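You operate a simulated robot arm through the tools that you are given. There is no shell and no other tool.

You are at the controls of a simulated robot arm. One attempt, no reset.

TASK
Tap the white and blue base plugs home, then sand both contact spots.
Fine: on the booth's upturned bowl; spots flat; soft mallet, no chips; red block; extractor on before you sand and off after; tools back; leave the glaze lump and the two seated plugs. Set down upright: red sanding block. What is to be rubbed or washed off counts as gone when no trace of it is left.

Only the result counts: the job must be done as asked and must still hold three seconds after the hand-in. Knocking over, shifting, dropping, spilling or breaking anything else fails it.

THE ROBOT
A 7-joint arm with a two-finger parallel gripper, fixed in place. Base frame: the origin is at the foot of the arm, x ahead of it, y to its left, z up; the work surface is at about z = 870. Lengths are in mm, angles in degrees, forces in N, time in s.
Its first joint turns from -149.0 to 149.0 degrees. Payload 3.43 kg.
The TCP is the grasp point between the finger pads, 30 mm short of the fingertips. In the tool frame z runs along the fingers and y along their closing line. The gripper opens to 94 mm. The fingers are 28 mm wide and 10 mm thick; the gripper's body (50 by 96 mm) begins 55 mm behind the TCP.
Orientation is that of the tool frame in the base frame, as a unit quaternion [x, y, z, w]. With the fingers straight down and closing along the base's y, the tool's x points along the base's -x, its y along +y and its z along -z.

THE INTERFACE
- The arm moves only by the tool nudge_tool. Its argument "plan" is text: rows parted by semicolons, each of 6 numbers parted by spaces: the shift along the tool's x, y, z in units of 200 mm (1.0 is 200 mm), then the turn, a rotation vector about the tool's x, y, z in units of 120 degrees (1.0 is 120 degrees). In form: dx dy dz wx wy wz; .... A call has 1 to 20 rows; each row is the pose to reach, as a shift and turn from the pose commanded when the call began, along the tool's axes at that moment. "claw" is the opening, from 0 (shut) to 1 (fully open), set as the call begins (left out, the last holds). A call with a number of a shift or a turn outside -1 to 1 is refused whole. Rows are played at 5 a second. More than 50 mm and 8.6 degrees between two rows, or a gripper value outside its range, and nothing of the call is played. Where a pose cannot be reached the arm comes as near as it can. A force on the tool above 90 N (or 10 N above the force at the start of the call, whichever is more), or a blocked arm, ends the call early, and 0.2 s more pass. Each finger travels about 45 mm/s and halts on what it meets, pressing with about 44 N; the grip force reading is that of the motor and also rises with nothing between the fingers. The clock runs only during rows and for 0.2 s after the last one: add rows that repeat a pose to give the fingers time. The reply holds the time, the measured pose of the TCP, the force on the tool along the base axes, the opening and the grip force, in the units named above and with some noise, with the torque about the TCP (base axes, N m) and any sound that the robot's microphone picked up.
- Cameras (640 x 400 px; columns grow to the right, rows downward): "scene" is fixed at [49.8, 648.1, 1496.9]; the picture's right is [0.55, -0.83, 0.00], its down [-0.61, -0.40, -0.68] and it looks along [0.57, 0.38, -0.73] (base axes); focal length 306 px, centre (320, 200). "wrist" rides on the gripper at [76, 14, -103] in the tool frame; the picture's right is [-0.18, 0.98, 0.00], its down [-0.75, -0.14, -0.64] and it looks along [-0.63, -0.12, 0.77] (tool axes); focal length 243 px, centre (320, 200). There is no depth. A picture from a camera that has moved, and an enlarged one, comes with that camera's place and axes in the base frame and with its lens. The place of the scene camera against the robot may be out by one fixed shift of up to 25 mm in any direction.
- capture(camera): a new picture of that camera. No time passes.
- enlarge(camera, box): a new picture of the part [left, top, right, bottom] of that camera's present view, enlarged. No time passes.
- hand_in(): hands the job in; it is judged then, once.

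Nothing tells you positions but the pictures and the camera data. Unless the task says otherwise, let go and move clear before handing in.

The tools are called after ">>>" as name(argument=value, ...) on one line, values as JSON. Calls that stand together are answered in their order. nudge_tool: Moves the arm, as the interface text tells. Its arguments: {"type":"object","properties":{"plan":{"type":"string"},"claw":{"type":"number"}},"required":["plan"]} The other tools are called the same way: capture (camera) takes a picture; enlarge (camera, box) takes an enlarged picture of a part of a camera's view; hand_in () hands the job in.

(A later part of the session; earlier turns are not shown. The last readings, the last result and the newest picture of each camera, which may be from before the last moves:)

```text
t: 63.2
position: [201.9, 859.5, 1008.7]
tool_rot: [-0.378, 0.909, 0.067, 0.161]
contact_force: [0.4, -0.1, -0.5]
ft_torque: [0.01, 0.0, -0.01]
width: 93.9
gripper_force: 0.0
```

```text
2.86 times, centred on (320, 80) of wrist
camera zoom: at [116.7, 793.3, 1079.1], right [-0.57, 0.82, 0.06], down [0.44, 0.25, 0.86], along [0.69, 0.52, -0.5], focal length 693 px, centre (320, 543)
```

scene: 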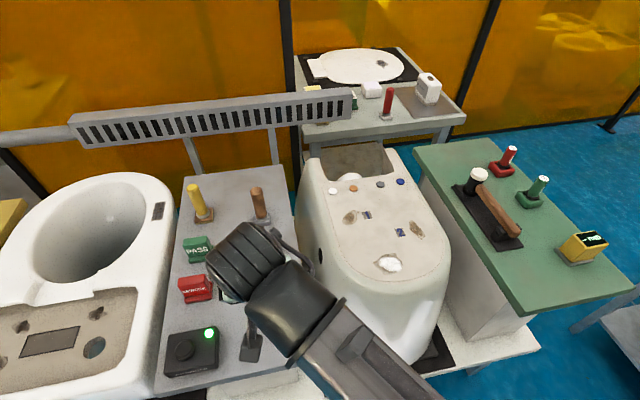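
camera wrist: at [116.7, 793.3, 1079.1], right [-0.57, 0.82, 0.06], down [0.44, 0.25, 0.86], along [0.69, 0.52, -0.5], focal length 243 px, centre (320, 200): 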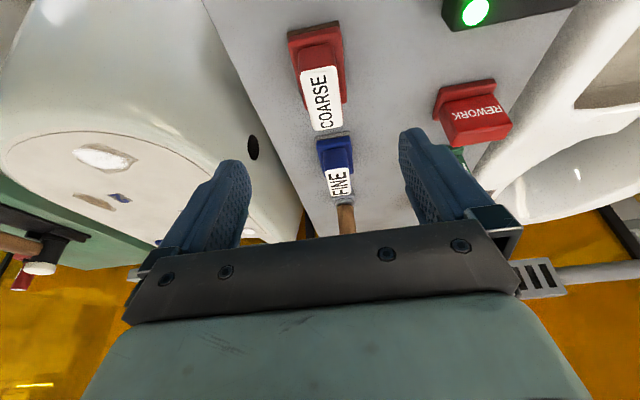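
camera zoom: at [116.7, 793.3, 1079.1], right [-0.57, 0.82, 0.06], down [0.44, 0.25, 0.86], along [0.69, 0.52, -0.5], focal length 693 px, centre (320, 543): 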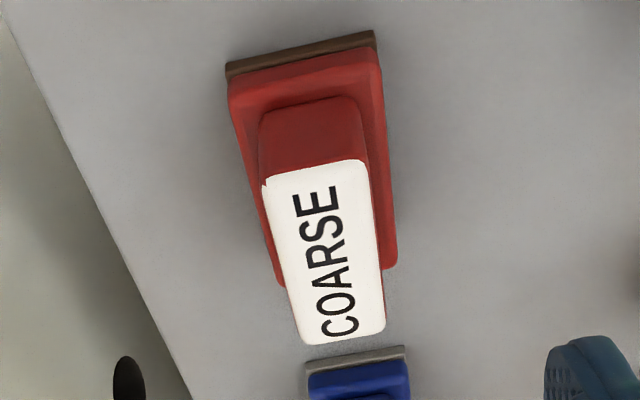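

Board top is z≈851; handle is ~28 mm wide, top 898. I'll move over the handle with fingers straddling it and stop slightly high.

>>> nudge_tool(plan="-0.04 0.0075 0.1 0 0 0; -0.02 0.0075 0.23 0 0 0; 0.015 0.0075 0.37 0 0 0; 0.052 0.0075 0.517 0 0 0; 0.052 0.0075 0.517 0 0 0; 0.052 0.0075 0.517 0 0 0")

>>> capture(camera="wrist")

>>> capture(camera="scene")

```text
t: 64.6
position: [219.4, 876.7, 908.5]
tool_rot: [-0.376, 0.91, 0.066, 0.161]
contact_force: [0.1, -0.9, -0.7]
ft_torque: [-0.01, -0.01, -0.01]
width: 93.8
gripper_force: 0.1
```

```text
taken
camera wrist: at [134.5, 810.6, 980.0], right [-0.57, 0.82, 0.06], down [0.45, 0.25, 0.86], along [0.69, 0.52, -0.5], focal length 243 px, centre (320, 200)
```

wrist: 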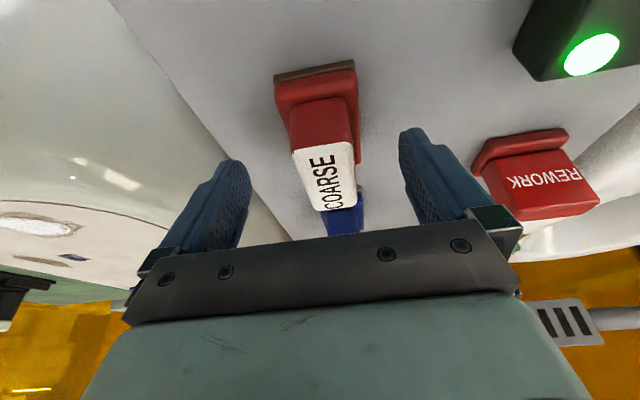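

```text
taken
```

scene: 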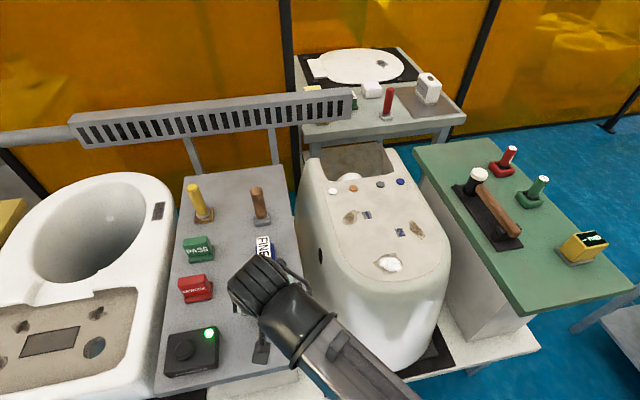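

The fingers straddle the handle but it looks slightly off to one side. I'll zoom to measure the offset.

>>> enlarge(camera="wrist", box=[230, 50, 420, 240])

```text
2.11 times, centred on (325, 145) of wrist
camera zoom: at [134.5, 810.6, 980.0], right [-0.57, 0.82, 0.06], down [0.45, 0.25, 0.86], along [0.69, 0.52, -0.5], focal length 511 px, centre (310, 316)
```

zoom: 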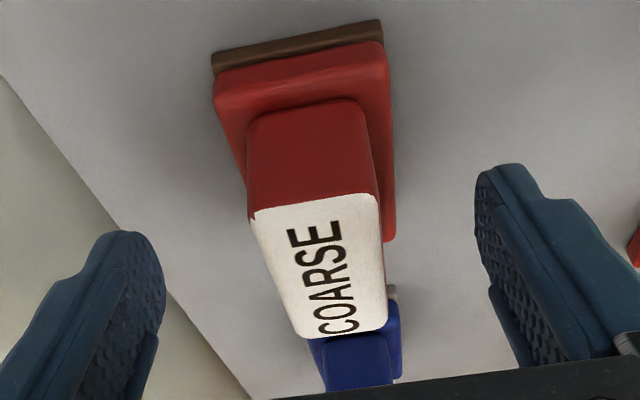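

Measured offset is ~4 mm sideways; the base top is at about z=865. I'll correct, lower to z≈902 and close on the handle.

>>> nudge_tool(plan="-0.011 0.021 0.018 0 0 0; -0.011 0.021 0.036 0 0 0; -0.011 0.021 0.036 0 0 0")

>>> nudge_tool(plan="0 0 0 0 0 0; 0 0 0 0 0 0; 0 0 0 0 0 0; 0 0 0 0 0 0; 0 0 0 0 0 0; 0 0 0 0 0 0; 0 0 0 0 0 0; 0 0 0 0 0 0", claw=0)

>>> capture(camera="wrist")

```text
t: 65.4
position: [219.5, 882.8, 903.4]
tool_rot: [-0.376, 0.91, 0.067, 0.161]
contact_force: [-0.4, 0.2, 1.5]
ft_torque: [0.0, -0.01, 0.0]
width: 93.9
gripper_force: 0.1
```

```text
t: 67.2
position: [217.4, 883.3, 904.7]
tool_rot: [-0.376, 0.91, 0.066, 0.16]
contact_force: [0.7, -0.6, 0.4]
ft_torque: [-0.01, 0.01, -0.01]
width: 33.9
gripper_force: 43.9
```

```text
taken
camera wrist: at [134.0, 817.7, 974.3], right [-0.57, 0.82, 0.06], down [0.45, 0.25, 0.86], along [0.69, 0.52, -0.5], focal length 243 px, centre (320, 200)
```

wrist: 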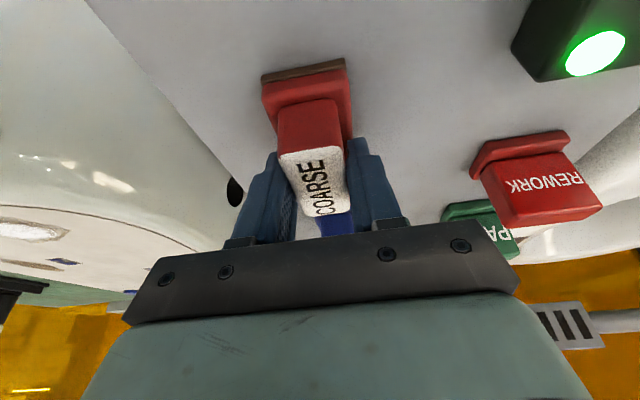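

The block is gripped (34 mm). Lifting it straight up.

>>> nudge_tool(plan="-0.017 0 -0.047 0 0 0; -0.06 0 -0.164 0 0 0; -0.113 0 -0.31 0 0 0; -0.166 0 -0.456 0 0 0; -0.166 0 -0.456 0 0 0")

>>> capture(camera="wrist")

>>> enlarge(camera="scene", box=[180, 180, 340, 360])

```text
t: 68.4
position: [218.8, 884.5, 1001.9]
tool_rot: [-0.377, 0.91, 0.067, 0.161]
contact_force: [-0.4, -0.1, -1.8]
ft_torque: [0.01, -0.01, 0.01]
width: 33.8
gripper_force: 43.6
```

```text
taken
camera wrist: at [133.7, 818.7, 1072.4], right [-0.57, 0.82, 0.06], down [0.45, 0.25, 0.86], along [0.69, 0.52, -0.51], focal length 243 px, centre (320, 200)
```

wrist: 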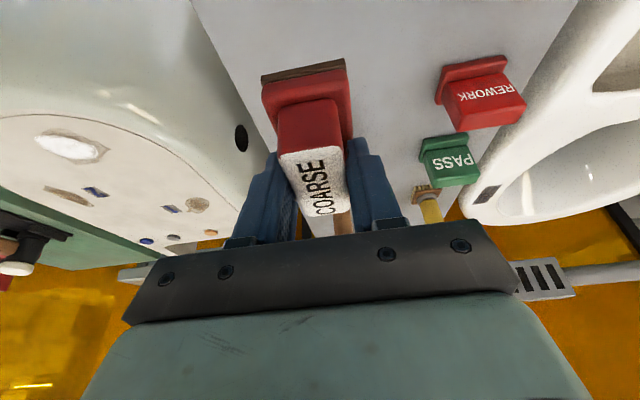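

```text
2.22 times, centred on (260, 270) of scene
camera zoom: at [49.8, 648.1, 1496.9], right [0.55, -0.83, 0.0], down [-0.61, -0.4, -0.68], along [0.57, 0.38, -0.73], focal length 680 px, centre (453, 44)
```

zoom: 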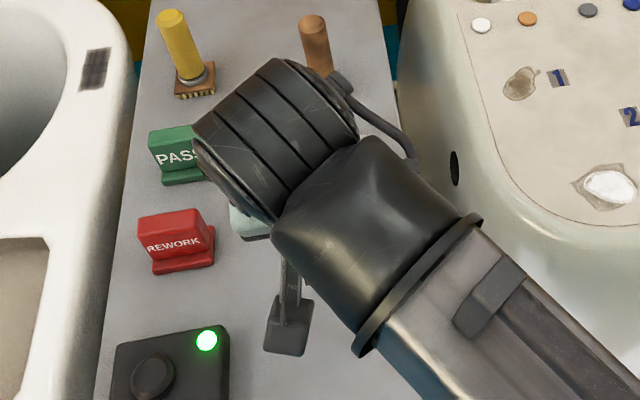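

The block is lifted level. I'll carry it at height over the bowl to a spot where the wrist camera can see both contact spots beside the block.

>>> nudge_tool(plan="-0.047 -0.1875 0.017 0 0 0; -0.094 -0.375 0.034 0 0 0; -0.141 -0.5625 0.051 0 0 0; -0.188 -0.75 0.0684 0 0 0; -0.188 -0.75 0.0684 0 0 0")

>>> nudge_tool(plan="-0.047 -0.1875 0.017 0 0 0; -0.094 -0.375 0.034 0 0 0; -0.141 -0.5625 0.051 0 0 0; -0.188 -0.75 0.0684 0 0 0; -0.188 -0.75 0.0684 0 0 0; -0.188 -0.75 0.0684 0 0 0")

>>> capture(camera="wrist")

>>> capture(camera="scene")

```text
t: 69.6
position: [352.4, 806.5, 1000.6]
tool_rot: [-0.377, 0.91, 0.067, 0.16]
contact_force: [-0.6, 0.4, -0.7]
ft_torque: [-0.01, 0.01, -0.01]
width: 33.7
gripper_force: 43.6
```

```text
t: 71.0
position: [486.1, 729.3, 1003.3]
tool_rot: [-0.377, 0.91, 0.066, 0.161]
contact_force: [0.0, 0.6, -2.1]
ft_torque: [0.0, 0.02, 0.0]
width: 33.8
gripper_force: 43.6
```

```text
taken
camera wrist: at [401.4, 663.7, 1074.0], right [-0.57, 0.82, 0.06], down [0.45, 0.25, 0.86], along [0.69, 0.52, -0.5], focal length 243 px, centre (320, 200)
```

wrist: 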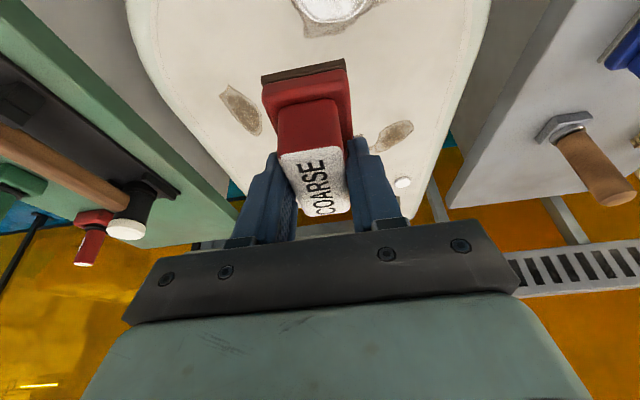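

```text
taken
```

scene: 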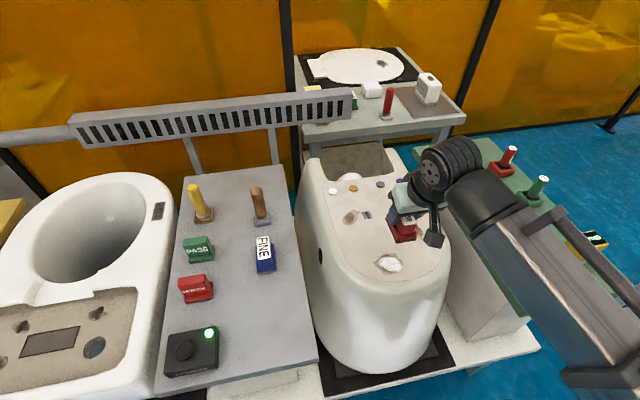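

Both spots are visible. Zooming for precise outlines.

>>> enlarge(camera="wrist", box=[200, 60, 300, 160])

>>> enlarge(camera="wrist", box=[340, 90, 440, 190])

>>> enlarge(camera="scene", box=[330, 190, 450, 280])

```text
4.00 times, centred on (250, 110) of wrist
camera zoom: at [401.4, 663.7, 1074.0], right [-0.57, 0.82, 0.06], down [0.45, 0.25, 0.86], along [0.69, 0.52, -0.5], focal length 970 px, centre (600, 560)
```

zoom: 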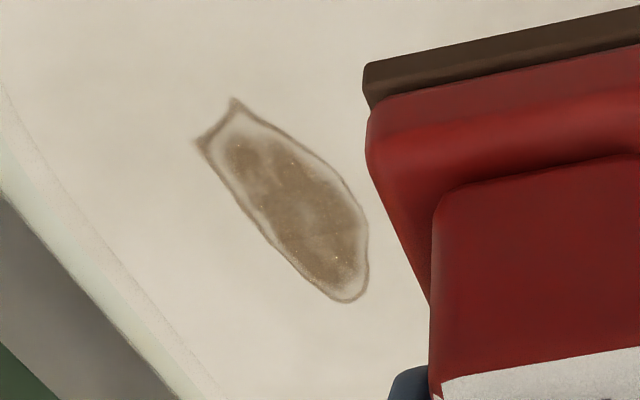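

```text
4.00 times, centred on (390, 140) of wrist
camera zoom: at [401.4, 663.7, 1074.0], right [-0.57, 0.82, 0.06], down [0.45, 0.25, 0.86], along [0.69, 0.52, -0.5], focal length 970 px, centre (40, 440)
```

zoom: 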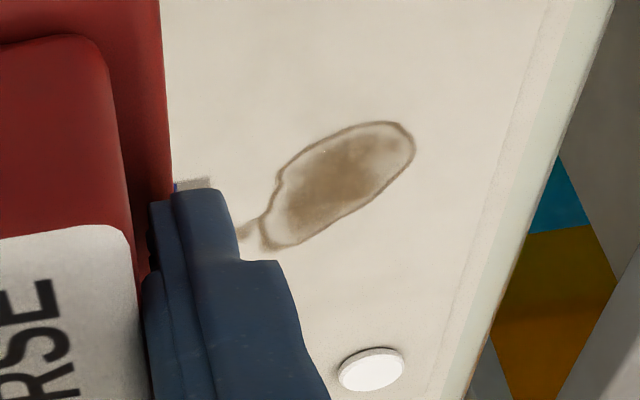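

```text
4.44 times, centred on (390, 235) of scene
camera zoom: at [49.8, 648.1, 1496.9], right [0.55, -0.83, 0.0], down [-0.61, -0.4, -0.68], along [0.57, 0.38, -0.73], focal length 1361 px, centre (9, 44)
```

zoom: 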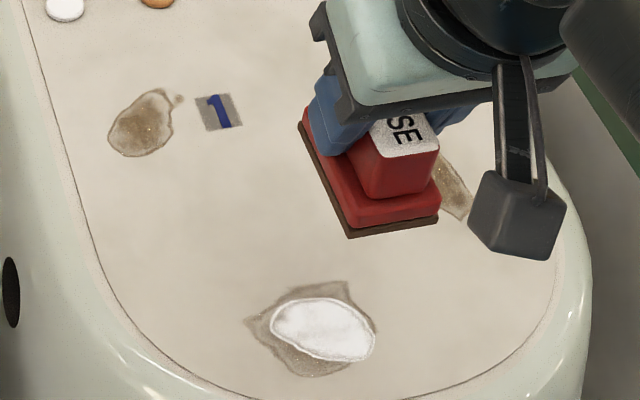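

Spot 2 spans about 65×30 mm centred at along≈908/lateral≈93, spot 1 about 50×50 mm centred near along≈980/lateral≈246. I'll go over spot 2 and lower to about 15 mm above it.

>>> nudge_tool(plan="-0.0987 -0.1975 0.0359 0 0 0; -0.1974 -0.395 0.0718 0 0 0; -0.137 -0.395 0.236 0 0 0; -0.078 -0.395 0.401 0 0 0; -0.078 -0.395 0.401 0 0 0; -0.078 -0.395 0.401 0 0 0")

>>> enlarge(camera="scene", box=[330, 170, 450, 280])

>>> capture(camera="wrist")

```text
t: 72.4
position: [572.7, 706.3, 930.2]
tool_rot: [-0.377, 0.91, 0.066, 0.161]
contact_force: [0.2, -0.3, -0.9]
ft_torque: [-0.01, 0.03, -0.01]
width: 33.8
gripper_force: 43.9
```

```text
3.64 times, centred on (390, 225) of scene
camera zoom: at [49.8, 648.1, 1496.9], right [0.55, -0.83, 0.0], down [-0.61, -0.4, -0.68], along [0.57, 0.38, -0.73], focal length 1113 px, centre (66, 109)
```

zoom: 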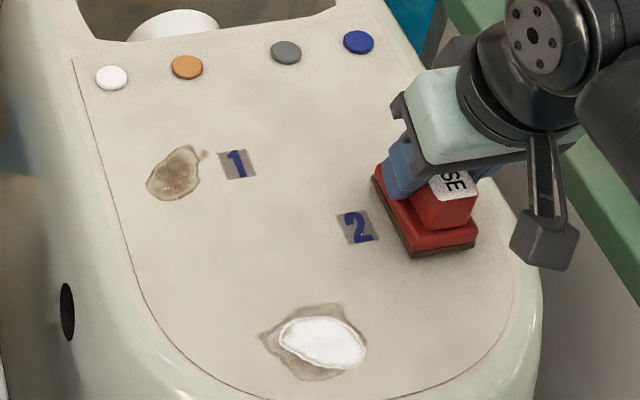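

```text
taken
camera wrist: at [487.9, 639.4, 1000.7], right [-0.57, 0.82, 0.06], down [0.45, 0.25, 0.86], along [0.69, 0.52, -0.5], focal length 243 px, centre (320, 200)
```

wrist: 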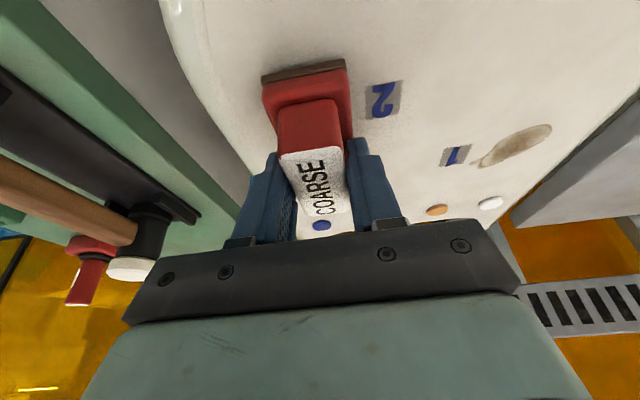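

The block covers spot 2. Lowering slowly to contact.

>>> nudge_tool(plan="0.0086 0 0.0235 0 0 0; 0.0171 0 0.047 0 0 0; 0.0205 0 0.0564 0 0 0; 0.0205 0 0.0564 0 0 0")

```text
t: 73.4
position: [572.3, 704.4, 923.9]
tool_rot: [-0.377, 0.909, 0.068, 0.164]
contact_force: [1.8, 1.4, 70.9]
ft_torque: [-0.07, 0.05, 0.01]
width: 34.0
gripper_force: 43.9
```

Contact came earlier than expected with 71 N; I'll back off to a light press (~10–15 N).

>>> nudge_tool(plan="-0.008 0 -0.0221 0 0 0; -0.008 0 -0.0221 0 0 0")

```text
t: 74.0
position: [572.6, 704.9, 924.9]
tool_rot: [-0.376, 0.91, 0.067, 0.162]
contact_force: [4.2, 7.3, 27.9]
ft_torque: [1.06, -0.97, 0.11]
width: 33.7
gripper_force: 43.9
```

>>> nudge_tool(plan="-0.0017 0 -0.0047 0 0 0; -0.0017 0 -0.0047 0 0 0")

```text
t: 74.6
position: [571.7, 703.3, 924.7]
tool_rot: [-0.377, 0.91, 0.066, 0.159]
contact_force: [2.0, 5.6, 10.2]
ft_torque: [0.57, -0.39, 0.11]
width: 33.5
gripper_force: 44.0
```

Light contact ~10 N, block flat. Now back-and-forth strokes along the spot with small sideways shifts.

>>> nudge_tool(plan="-0.0564 0 0.0205 0 0 0; 0 0 0 0 0 0; 0.0564 0 -0.0205 0 0 0; 0 0 0 0 0 0; -0.0564 0 0.0205 0 0 0; -0.0564 0.025 0.0205 0 0 0; 0 0.025 0 0 0 0; 0.0564 0.025 -0.0205 0 0 0; 0 0.025 0 0 0 0; -0.0564 0.025 0.0205 0 0 0; -0.0564 -0.025 0.0205 0 0 0; 0 -0.025 0 0 0 0; 0.0564 -0.025 -0.0205 0 0 0; 0 -0.025 0 0 0 0; -0.0564 -0.025 0.0205 0 0 0; -0.0564 0 0.0205 0 0 0; 0 0 0 0 0 0; 0.0564 0 -0.0205 0 0 0; 0 0 0 0 0 0; 0 0 0 0 0 0")

>>> enlarge(camera="scene", box=[330, 170, 450, 280])

>>> capture(camera="wrist")

```text
t: 78.8
position: [572.2, 703.2, 925.0]
tool_rot: [-0.377, 0.91, 0.067, 0.159]
contact_force: [-1.2, -0.5, 3.9]
ft_torque: [0.08, -0.09, 0.0]
width: 33.7
gripper_force: 43.9
```

```text
3.64 times, centred on (390, 225) of scene
camera zoom: at [49.8, 648.1, 1496.9], right [0.55, -0.83, 0.0], down [-0.61, -0.4, -0.68], along [0.57, 0.38, -0.73], focal length 1113 px, centre (66, 109)
```

zoom: 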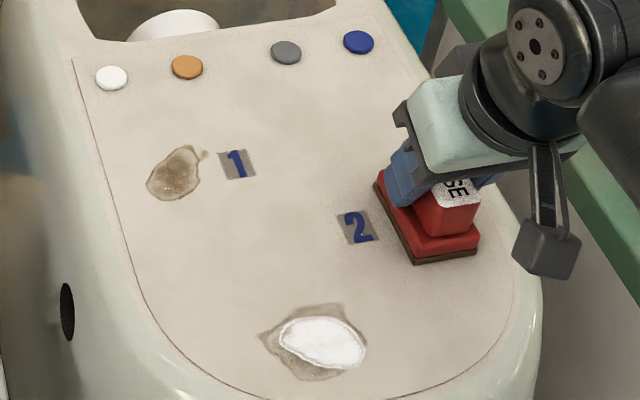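

```text
taken
camera wrist: at [487.8, 636.4, 995.0], right [-0.57, 0.82, 0.06], down [0.45, 0.25, 0.86], along [0.69, 0.52, -0.5], focal length 243 px, centre (320, 200)
```

wrist: 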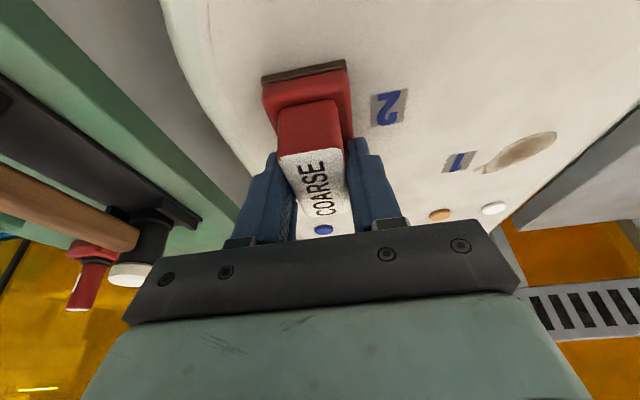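

Now I'll lift and move aside to inspect spot 2.

>>> nudge_tool(plan="-0.0342 0 -0.094 0 0 0; -0.1026 0 -0.282 0 0 0; -0.1026 0.2 -0.282 0 0 0; -0.1026 0.4 -0.282 0 0 0; -0.1026 0.5 -0.282 0 0 0; -0.1026 0.5 -0.282 0 0 0")

>>> enlarge(camera="scene", box=[330, 170, 450, 280])

>>> capture(camera="wrist")

```text
t: 80.2
position: [500.9, 774.1, 984.1]
tool_rot: [-0.377, 0.91, 0.066, 0.161]
contact_force: [0.4, 0.6, -0.8]
ft_torque: [-0.02, -0.02, -0.04]
width: 33.6
gripper_force: 44.1
```

```text
3.64 times, centred on (390, 225) of scene
camera zoom: at [49.8, 648.1, 1496.9], right [0.55, -0.83, 0.0], down [-0.61, -0.4, -0.68], along [0.57, 0.38, -0.73], focal length 1113 px, centre (66, 109)
```

zoom: 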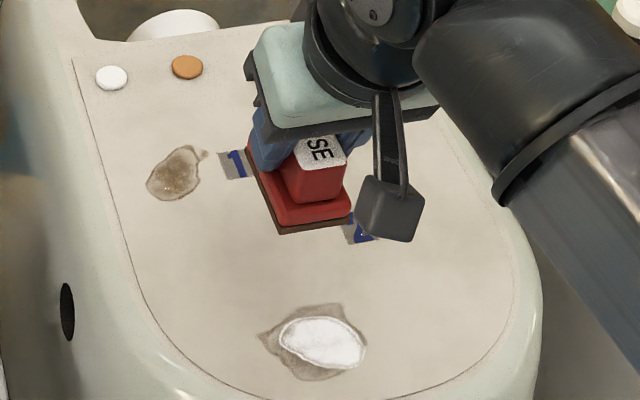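

```text
taken
camera wrist: at [416.5, 708.3, 1055.1], right [-0.57, 0.82, 0.06], down [0.45, 0.25, 0.86], along [0.69, 0.52, -0.5], focal length 243 px, centre (320, 200)
```

wrist: 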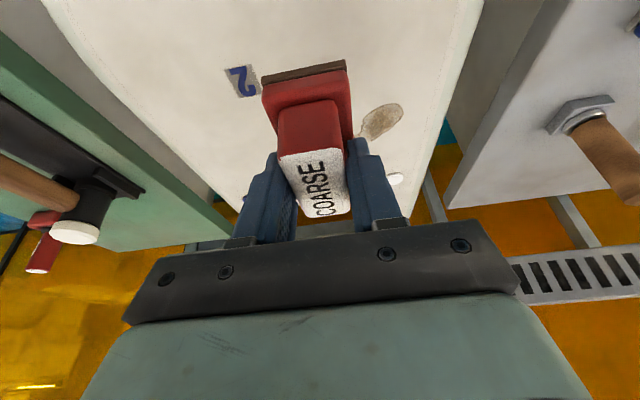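

>>> enlarge(camera="scene", box=[395, 200, 455, 260])

>>> enlarge(camera="wrist", box=[110, 40, 270, 170])

```text
6.67 times, centred on (425, 230) of scene
camera zoom: at [49.8, 648.1, 1496.9], right [0.55, -0.83, 0.0], down [-0.61, -0.4, -0.68], along [0.57, 0.38, -0.73], focal length 2041 px, centre (-380, 0)
```

zoom: 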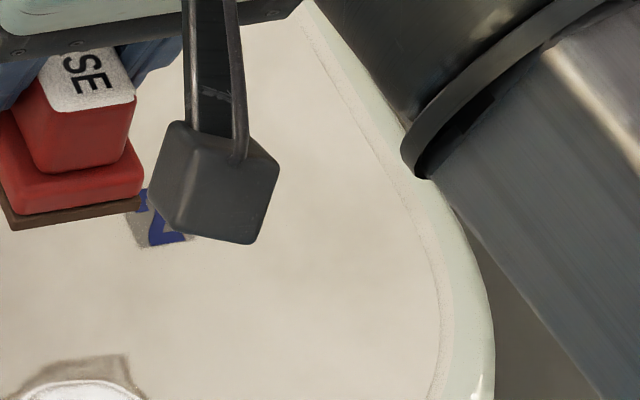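

```text
3.08 times, centred on (190, 105) of wrist
camera zoom: at [416.5, 708.3, 1055.1], right [-0.57, 0.82, 0.06], down [0.45, 0.25, 0.86], along [0.69, 0.52, -0.5], focal length 746 px, centre (720, 492)
```

zoom: 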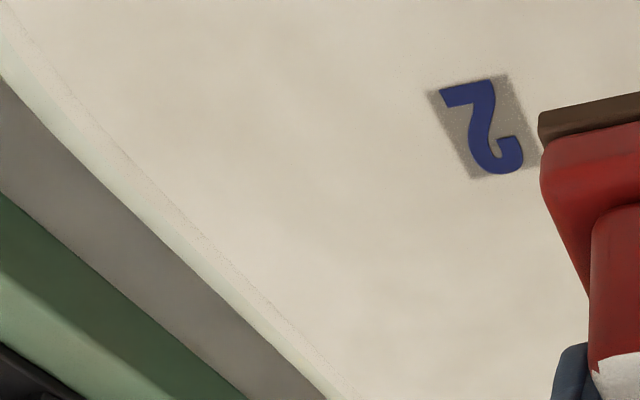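

Spot 2 shows no trace left. Now spot 1: zooming to locate it precisely (surface turned out to be z≈872).

>>> enlarge(camera="wrist", box=[340, 80, 440, 180])

```text
4.00 times, centred on (390, 130) of wrist
camera zoom: at [416.5, 708.3, 1055.1], right [-0.57, 0.82, 0.06], down [0.45, 0.25, 0.86], along [0.69, 0.52, -0.5], focal length 970 px, centre (40, 480)
```

zoom: 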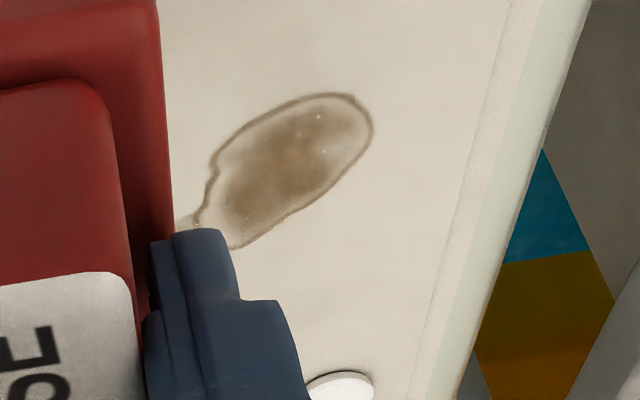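

Spot 1 centre is about along 973 / lateral 245. I'll move the block over it and down to ~10 mm above the surface.

>>> nudge_tool(plan="-0.152 0.13 0.0553 0 0 0; -0.304 0.26 0.1106 0 0 0; -0.264 0.26 0.221 0 0 0; -0.2236 0.26 0.3314 0 0 0; -0.2236 0.26 0.3314 0 0 0; -0.2236 0.26 0.3314 0 0 0")

>>> enlarge(camera="scene", box=[310, 160, 430, 270])

>>> capture(camera="wrist")

```text
t: 81.6
position: [509.1, 856.7, 936.6]
tool_rot: [-0.377, 0.91, 0.066, 0.16]
contact_force: [-0.1, 0.2, -0.8]
ft_torque: [-0.03, -0.03, -0.04]
width: 33.8
gripper_force: 43.8
```

```text
3.64 times, centred on (370, 215) of scene
camera zoom: at [49.8, 648.1, 1496.9], right [0.55, -0.83, 0.0], down [-0.61, -0.4, -0.68], along [0.57, 0.38, -0.73], focal length 1113 px, centre (138, 146)
```

zoom: 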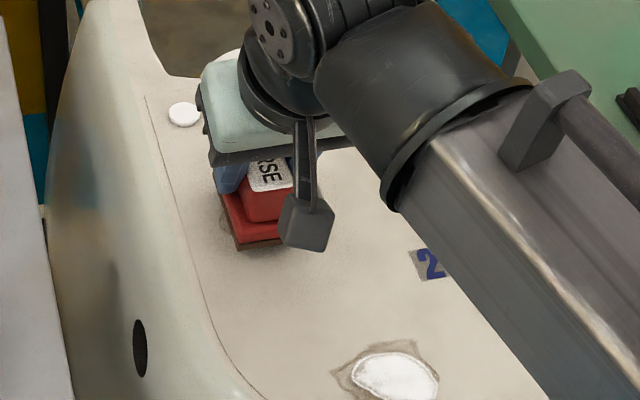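

```text
taken
camera wrist: at [425.4, 789.8, 1007.4], right [-0.57, 0.82, 0.06], down [0.45, 0.25, 0.86], along [0.69, 0.52, -0.5], focal length 243 px, centre (320, 200)
```

wrist: 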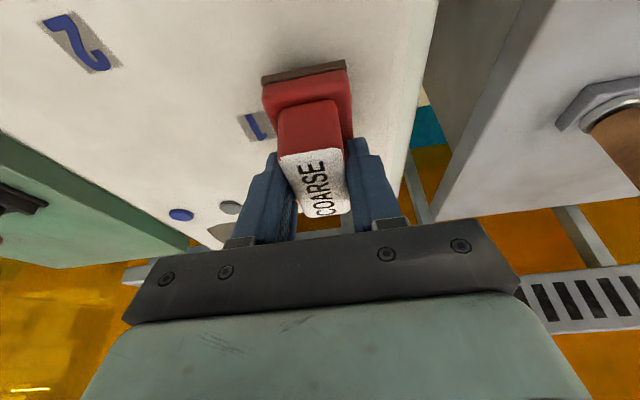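

The block covers spot 1 except perhaps a sliver at its left. Lowering gently to contact.

>>> nudge_tool(plan="0.0086 0 0.0235 0 0 0; 0.0154 0 0.0423 0 0 0; 0.0188 0 0.0517 0 0 0; 0.0188 0 0.0517 0 0 0")

```text
t: 82.6
position: [509.9, 856.0, 925.6]
tool_rot: [-0.377, 0.91, 0.067, 0.161]
contact_force: [0.8, -0.5, -0.7]
ft_torque: [0.01, -0.02, 0.0]
width: 33.7
gripper_force: 43.9
```

>>> nudge_tool(plan="0.0017 0 0.0047 0 0 0; 0.0026 0 0.0071 0 0 0; 0.0026 0 0.0071 0 0 0")

```text
t: 83.4
position: [510.3, 855.3, 924.6]
tool_rot: [-0.378, 0.909, 0.067, 0.161]
contact_force: [0.2, -0.5, -0.9]
ft_torque: [0.02, 0.02, 0.0]
width: 33.8
gripper_force: 43.7
```

>>> nudge_tool(plan="0.0017 0 0.0047 0 0 0; 0.0026 0 0.0071 0 0 0; 0.0026 0 0.0071 0 0 0")

```text
t: 84.2
position: [510.7, 856.5, 924.8]
tool_rot: [-0.377, 0.91, 0.066, 0.161]
contact_force: [-0.9, -3.9, 9.2]
ft_torque: [0.06, -0.18, -0.07]
width: 33.9
gripper_force: 44.8
```

Light contact (~10 N). Sanding strokes with sideways shifts to cover the whole of spot 1.

>>> nudge_tool(plan="-0.0564 0 0.0205 0 0 0; 0 0 0 0 0 0; 0.0564 0 -0.0205 0 0 0; 0 0 0 0 0 0; 0 0.04 0 0 0 0; -0.0564 0.04 0.0205 0 0 0; 0 0.04 0 0 0 0; 0.0564 0.04 -0.0205 0 0 0; 0 0.04 0 0 0 0; 0 0 0 0 0 0; 0 -0.035 0 0 0 0; -0.0564 -0.035 0.0205 0 0 0; 0 -0.035 0 0 0 0; 0.0564 -0.035 -0.0205 0 0 0; 0 -0.035 0 0 0 0; 0 0 0 0 0 0; -0.0564 0 0.0205 0 0 0; 0 0 0 0 0 0; 0.0564 0 -0.0205 0 0 0; 0 0 0 0 0 0")

```text
t: 88.4
position: [509.3, 855.2, 925.0]
tool_rot: [-0.377, 0.91, 0.066, 0.16]
contact_force: [-7.0, -5.9, 18.1]
ft_torque: [0.16, -0.15, -0.03]
width: 34.0
gripper_force: 43.7
```

Strokes done at modest force. Lifting and stepping inward/aside to inspect spot 1.

>>> nudge_tool(plan="-0.0342 0 -0.094 0 0 0; -0.1026 0 -0.282 0 0 0; -0.1026 -0.2 -0.282 0 0 0; -0.1026 -0.4 -0.282 0 0 0; -0.1026 -0.6 -0.282 0 0 0; -0.1026 -0.6 -0.282 0 0 0")

>>> capture(camera="scene")

>>> enlarge(camera="scene", box=[320, 180, 390, 240])

>>> capture(camera="wrist")

```text
t: 89.8
position: [595.4, 769.4, 985.9]
tool_rot: [-0.377, 0.91, 0.067, 0.161]
contact_force: [-0.1, -0.3, -0.8]
ft_torque: [0.02, 0.01, 0.01]
width: 33.7
gripper_force: 43.8
```

```text
taken
```

scene: 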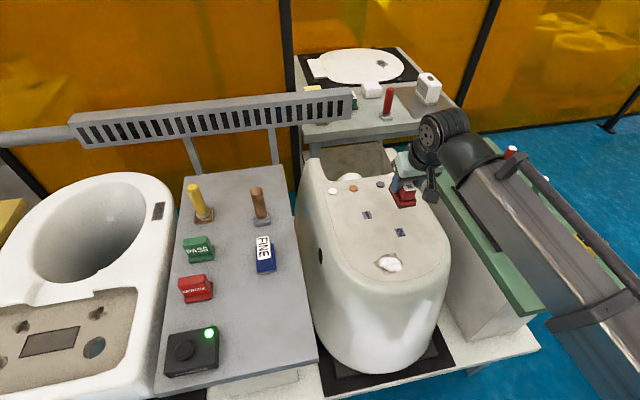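

```text
6.67 times, centred on (355, 210) of scene
camera zoom: at [49.8, 648.1, 1496.9], right [0.55, -0.83, 0.0], down [-0.61, -0.4, -0.68], along [0.57, 0.38, -0.73], focal length 2041 px, centre (87, 133)
```

zoom: 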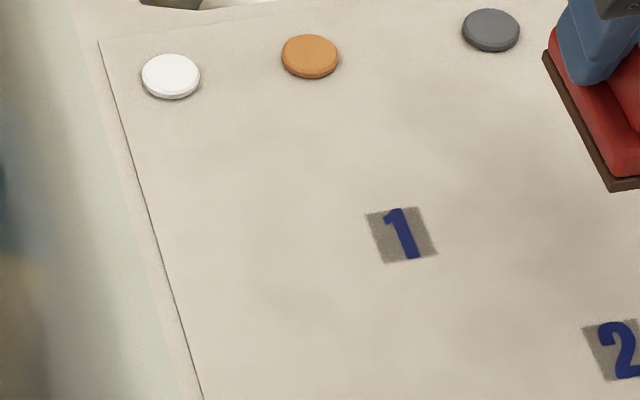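

```text
taken
camera wrist: at [510.8, 702.7, 1055.1], right [-0.57, 0.82, 0.06], down [0.45, 0.25, 0.86], along [0.69, 0.52, -0.5], focal length 243 px, centre (320, 200)
```

wrist: 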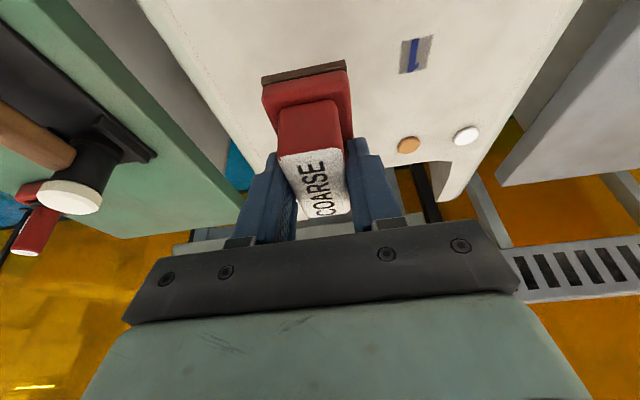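

Both spots look clean. I'll zoom deep on each place for faint traces.

>>> enlarge(camera="scene", box=[335, 200, 375, 230])

>>> enlarge(camera="scene", box=[395, 215, 435, 245])

>>> enlarge(camera="wrist", box=[390, 20, 530, 130])

```text
13.33 times, centred on (355, 215) of scene
camera zoom: at [49.8, 648.1, 1496.9], right [0.55, -0.83, 0.0], down [-0.61, -0.4, -0.68], along [0.57, 0.38, -0.73], focal length 4082 px, centre (-147, 0)
```

zoom: 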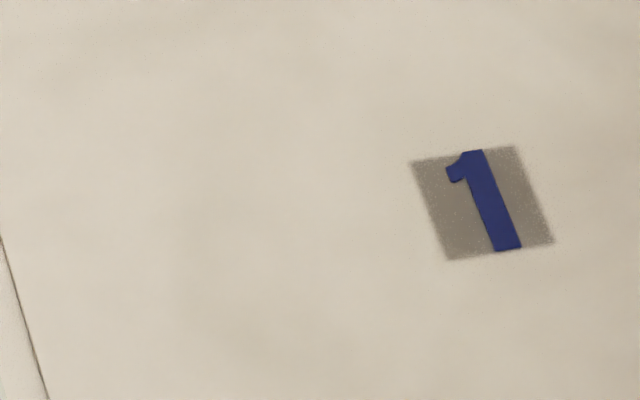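

```text
13.33 times, centred on (415, 230) of scene
camera zoom: at [49.8, 648.1, 1496.9], right [0.55, -0.83, 0.0], down [-0.61, -0.4, -0.68], along [0.57, 0.38, -0.73], focal length 4082 px, centre (-947, -200)
```

zoom: 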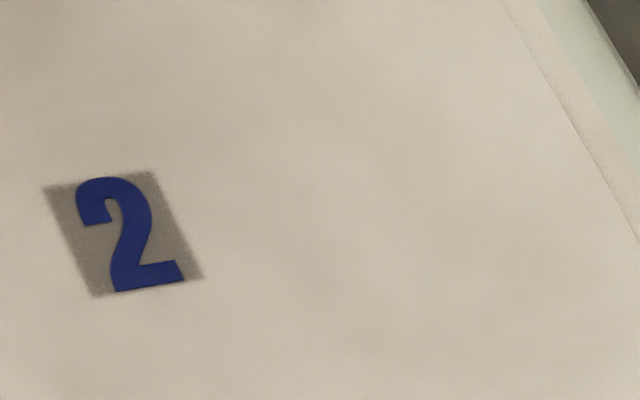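

```text
3.64 times, centred on (460, 75) of wrist
camera zoom: at [510.8, 702.7, 1055.1], right [-0.57, 0.82, 0.06], down [0.45, 0.25, 0.86], along [0.69, 0.52, -0.5], focal length 882 px, centre (-189, 654)
```

zoom: 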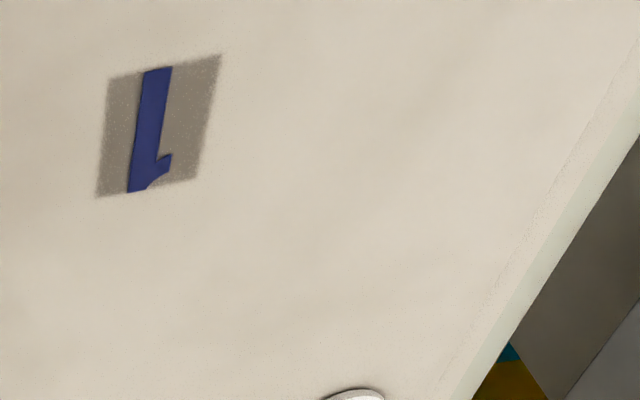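

No trace of either spot remains. Now I'll carry the red block back to its place on the tool board, retracing the path.

>>> nudge_tool(plan="0.0818 0.1735 -0.0483 0 0 0; 0.1636 0.347 -0.0966 0 0 0; 0.2454 0.5205 -0.1449 0 0 0; 0.3272 0.694 -0.1932 0 0 0; 0.409 0.8675 -0.2415 0 0 0; 0.409 0.8675 -0.2415 0 0 0")

>>> nudge_tool(plan="0.0878 0.1735 -0.0319 0 0 0; 0.1756 0.347 -0.0639 0 0 0; 0.2634 0.5205 -0.0958 0 0 0; 0.3512 0.694 -0.1278 0 0 0; 0.439 0.8675 -0.1597 0 0 0; 0.439 0.8675 -0.1597 0 0 0; 0.439 0.8675 -0.1597 0 0 0")

>>> capture(camera="wrist")

>>> capture(camera="scene")

```text
t: 91.2
position: [407.3, 830.3, 1002.0]
tool_rot: [-0.377, 0.91, 0.066, 0.16]
contact_force: [-0.8, -0.2, -0.9]
ft_torque: [-0.01, -0.01, -0.02]
width: 33.8
gripper_force: 44.1
```

```text
t: 92.8
position: [217.1, 887.0, 1000.9]
tool_rot: [-0.377, 0.91, 0.067, 0.161]
contact_force: [0.2, 1.0, -0.8]
ft_torque: [0.0, 0.01, 0.03]
width: 34.0
gripper_force: 44.7
```

```text
taken
camera wrist: at [132.1, 820.9, 1071.4], right [-0.57, 0.82, 0.06], down [0.45, 0.25, 0.86], along [0.69, 0.52, -0.5], focal length 243 px, centre (320, 200)
```

wrist: 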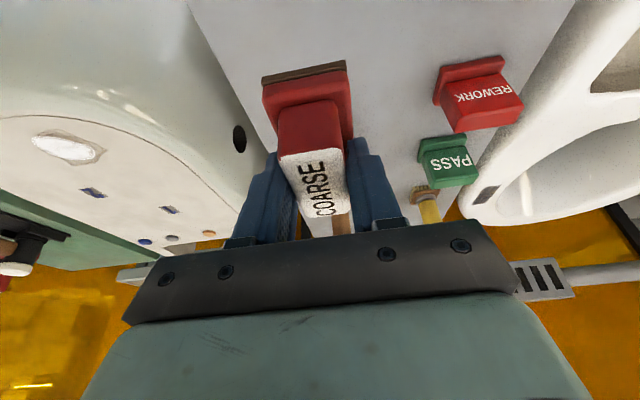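

```text
taken
```

scene: 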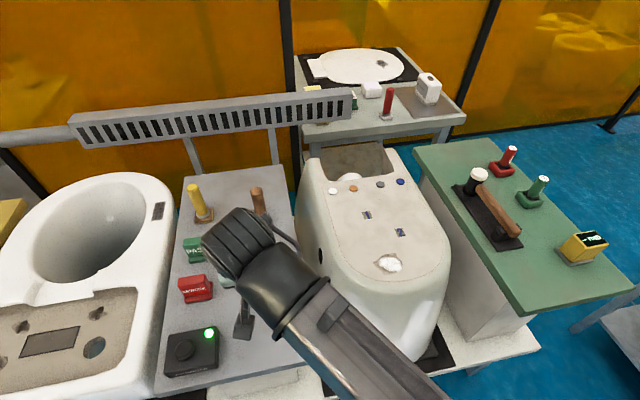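

The view matches the one at pick-up, so the block is right above its place. Lowering to about 7 mm above the board.

>>> nudge_tool(plan="0.0385 0 0.1058 0 0 0; 0.077 0 0.2115 0 0 0; 0.1155 0 0.317 0 0 0; 0.154 0 0.423 0 0 0; 0.154 0 0.423 0 0 0")

>>> nudge_tool(plan="0.0034 0 0.0094 0 0 0; 0.0068 0 0.0188 0 0 0; 0.0086 0 0.0235 0 0 0; 0.0086 0 0.0235 0 0 0")

```text
t: 94.0
position: [218.0, 885.7, 911.1]
tool_rot: [-0.377, 0.91, 0.067, 0.161]
contact_force: [-0.7, -0.6, -1.1]
ft_torque: [0.02, -0.01, -0.01]
width: 33.9
gripper_force: 44.3
```

```text
t: 95.0
position: [217.5, 886.6, 905.2]
tool_rot: [-0.376, 0.91, 0.066, 0.16]
contact_force: [0.5, 0.5, -2.0]
ft_torque: [0.05, -0.01, -0.04]
width: 33.8
gripper_force: 44.6
```

>>> nudge_tool(plan="0.0017 0 0.0047 0 0 0; 0.0026 0 0.0071 0 0 0; 0.0026 0 0.0071 0 0 0")

>>> capture(camera="wrist")

```text
t: 95.8
position: [217.6, 883.9, 905.8]
tool_rot: [-0.377, 0.91, 0.066, 0.16]
contact_force: [0.0, -0.9, -1.6]
ft_torque: [-0.01, 0.04, -0.03]
width: 33.9
gripper_force: 43.6
```

```text
taken
camera wrist: at [133.5, 818.8, 975.0], right [-0.57, 0.82, 0.06], down [0.45, 0.25, 0.86], along [0.69, 0.52, -0.5], focal length 243 px, centre (320, 200)
```

wrist: 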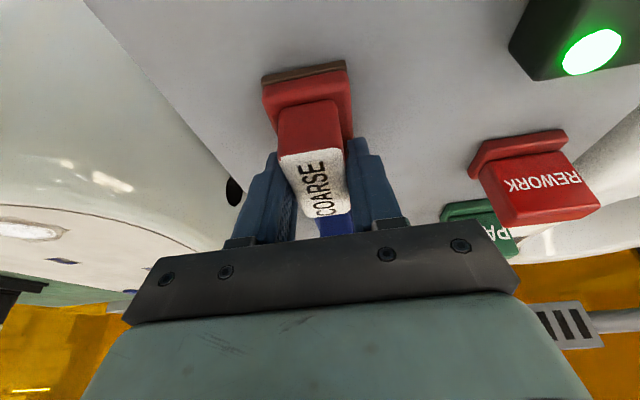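

>>> nudge_tool(plan="0.0009 0 0.0024 0 0 0; 0.0017 0 0.0047 0 0 0; 0.0017 0 0.0047 0 0 0")

```text
t: 96.6
position: [217.2, 884.4, 904.1]
tool_rot: [-0.377, 0.91, 0.067, 0.16]
contact_force: [-1.1, 0.1, -1.5]
ft_torque: [0.01, 0.02, -0.02]
width: 33.8
gripper_force: 43.7
```

>>> nudge_tool(plan="0.0009 0 0.0024 0 0 0; 0.0017 0 0.0047 0 0 0; 0.0017 0 0.0047 0 0 0")

```text
t: 97.4
position: [218.5, 884.6, 902.8]
tool_rot: [-0.377, 0.91, 0.067, 0.162]
contact_force: [-0.6, -1.8, 10.7]
ft_torque: [-0.05, -0.04, 0.02]
width: 33.8
gripper_force: 43.9
```

Block bottom touches the board flat. Easing off half a millimetre and opening the gripper.

>>> nudge_tool(plan="-0.0009 0 -0.0026 0 0 0; -0.0009 0 -0.0026 0 0 0")

>>> nudge_tool(plan="0 0 0 0 0 0; 0 0 0 0 0 0; 0 0 0 0 0 0; 0 0 0 0 0 0; 0 0 0 0 0 0; 0 0 0 0 0 0", claw=1)

>>> capture(camera="wrist")

```text
t: 98.0
position: [218.0, 885.1, 902.6]
tool_rot: [-0.377, 0.91, 0.066, 0.161]
contact_force: [0.0, -0.1, 6.6]
ft_torque: [0.17, -0.2, 0.0]
width: 33.6
gripper_force: 43.6
```

```text
t: 99.4
position: [218.8, 884.8, 902.4]
tool_rot: [-0.376, 0.91, 0.066, 0.16]
contact_force: [0.0, -0.7, -0.4]
ft_torque: [0.02, -0.08, -0.02]
width: 93.8
gripper_force: 0.2
```

```text
taken
camera wrist: at [133.4, 819.2, 973.4], right [-0.57, 0.82, 0.06], down [0.45, 0.25, 0.86], along [0.69, 0.52, -0.5], focal length 243 px, centre (320, 200)
```

wrist: 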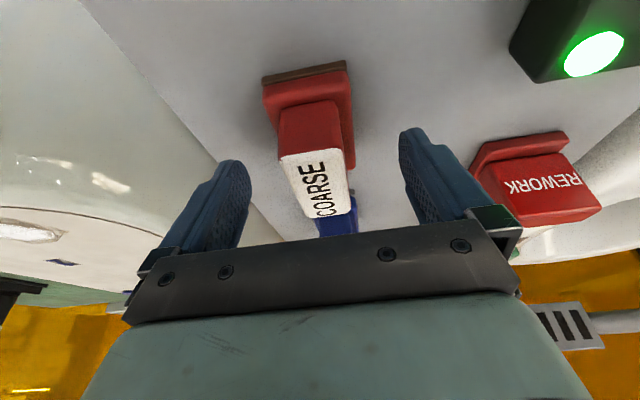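

The block stands upright at its place. I'll rise straight up, return to vertical and close the gripper for the switch.

>>> nudge_tool(plan="-0.0171 0 -0.047 0 0 0; -0.06 0 -0.165 0 0 0; -0.12 0 -0.33 0 0 0; -0.188 0 -0.517 0 0 0; -0.188 0 -0.517 0 0.0556 0; -0.188 0 -0.517 0 0.1111 0; -0.188 0 -0.517 0 0.1667 0; -0.188 0 -0.517 0 0.1667 0")

>>> capture(camera="scene")

>>> capture(camera="wrist")

```text
t: 101.2
position: [217.8, 884.4, 1013.5]
tool_rot: [-0.383, 0.924, -0.001, -0.001]
contact_force: [-0.6, 0.9, 1.0]
ft_torque: [-0.02, 0.03, 0.03]
width: 94.1
gripper_force: 0.1
```

```text
taken
```

scene: 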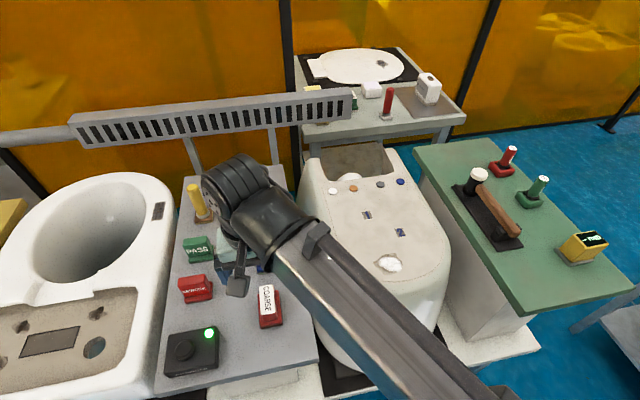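

```text
taken
camera wrist: at [155.3, 840.2, 1116.3], right [-0.56, 0.83, 0.0], down [0.63, 0.43, 0.64], along [0.53, 0.36, -0.77], focal length 243 px, centre (320, 200)
```

wrist: 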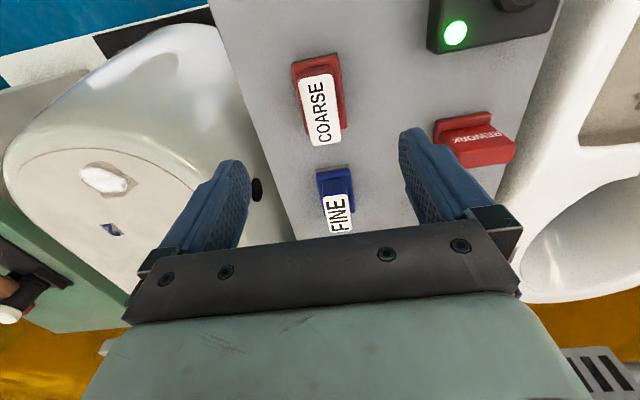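

The red block is standing where it was. Moving above the extractor knob with the gripper closed.

>>> nudge_tool(plan="0.0735 0.194 0 0 0 0; 0.147 0.388 0 0 0 0; 0.2205 0.582 0 0 0 0; 0.294 0.7757 0 0 0 0; 0.294 0.7757 0 0 0 0; 0.294 0.7757 0 0 0 0; 0.294 0.7757 0.2 0 0 0; 0.294 0.7757 0.2 0 0 0", claw=0)

>>> capture(camera="wrist")

```text
t: 103.0
position: [69.4, 956.3, 973.9]
tool_rot: [-0.383, 0.924, 0.0, 0.0]
contact_force: [0.1, -0.2, -0.9]
ft_torque: [-0.02, -0.01, 0.03]
width: 0.2
gripper_force: 33.1
```

```text
taken
camera wrist: at [5.4, 911.3, 1076.3], right [-0.56, 0.83, 0.0], down [0.63, 0.43, 0.64], along [0.53, 0.36, -0.77], focal length 243 px, centre (320, 200)
```

wrist: 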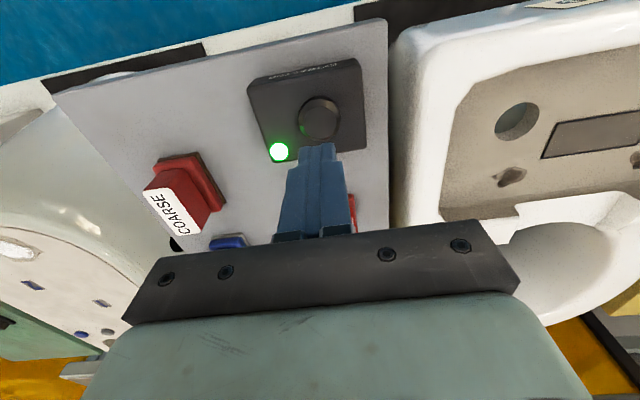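

The knob is ~4 mm inward of the tip. I'll correct and lower to just above it.

>>> nudge_tool(plan="0.02 0 0.08 0 0 0; 0.02 0 0.17 0 0 0; 0.02 0 0.24 0 0 0; 0.02 0 0.24 0 0 0")

>>> enlarge(camera="wrist", box=[220, 40, 420, 200])

```text
t: 104.0
position: [65.2, 951.7, 925.1]
tool_rot: [-0.383, 0.924, 0.0, -0.001]
contact_force: [0.3, 0.4, -1.2]
ft_torque: [0.02, 0.01, 0.0]
width: 0.0
gripper_force: 33.5
```

```text
2.50 times, centred on (320, 120) of wrist
camera zoom: at [1.7, 906.7, 1028.4], right [-0.56, 0.83, 0.0], down [0.63, 0.43, 0.64], along [0.53, 0.36, -0.77], focal length 606 px, centre (320, 400)
```

zoom: 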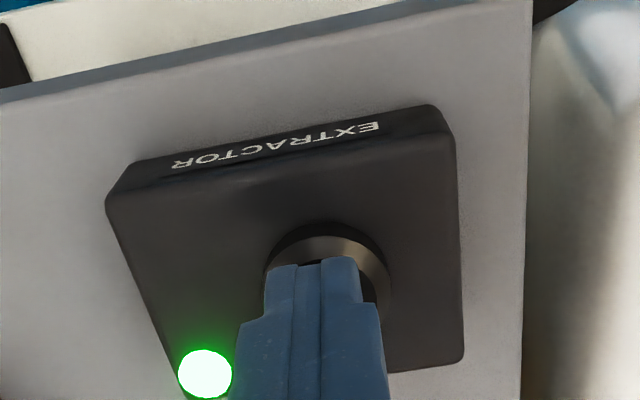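

Fingertips are just above the knob. Pressing in small steps until it clicks.

>>> nudge_tool(plan="0 0 0.015 0 0 0; 0 0 0.03 0 0 0; 0 0 0.04 0 0 0; 0 0 0.05 0 0 0; 0 0 0.05 0 0 0")

>>> enlarge(camera="wrist", box=[220, 40, 420, 200])

```text
t: 105.2
position: [64.0, 950.6, 917.0]
tool_rot: [-0.383, 0.924, 0.001, 0.001]
contact_force: [3.3, 6.3, 20.0]
ft_torque: [0.17, -0.05, 0.04]
width: 0.1
gripper_force: 32.7
heard: click
```

```text
2.50 times, centred on (320, 120) of wrist
camera zoom: at [1.6, 905.9, 1019.1], right [-0.56, 0.83, 0.0], down [0.63, 0.43, 0.64], along [0.53, 0.36, -0.77], focal length 606 px, centre (320, 400)
```

zoom: 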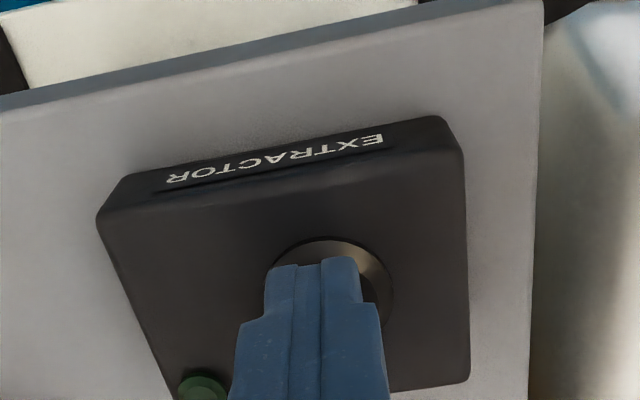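

One click and the LED is off. I'll rise clear and move the arm back out of the way, then do a full check.

>>> nudge_tool(plan="0 0 -0.05 0 0 0; 0 0 -0.2 0 0 0; 0 0 -0.4 0 0 0; 0 0 -0.6 0 0 0; 0 0 -0.8 0 0 0; 0 0 -1 0 0 0; 0 0 -1 0 0 0")

>>> capture(camera="wrist")

>>> capture(camera="scene")

```text
t: 106.8
position: [65.6, 950.9, 1117.3]
tool_rot: [-0.382, 0.924, -0.001, 0.0]
contact_force: [0.6, 0.3, 0.1]
ft_torque: [-0.01, 0.0, 0.0]
width: 0.0
gripper_force: 32.5
```

```text
taken
camera wrist: at [2.0, 905.5, 1219.3], right [-0.56, 0.83, 0.0], down [0.63, 0.43, 0.64], along [0.53, 0.36, -0.77], focal length 243 px, centre (320, 200)
```

wrist: 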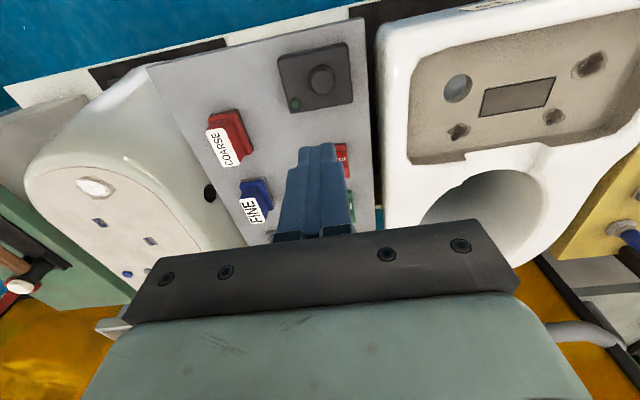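

```text
taken
```

scene: 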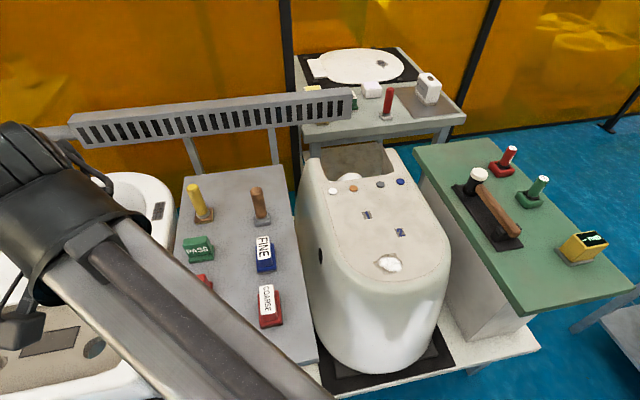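

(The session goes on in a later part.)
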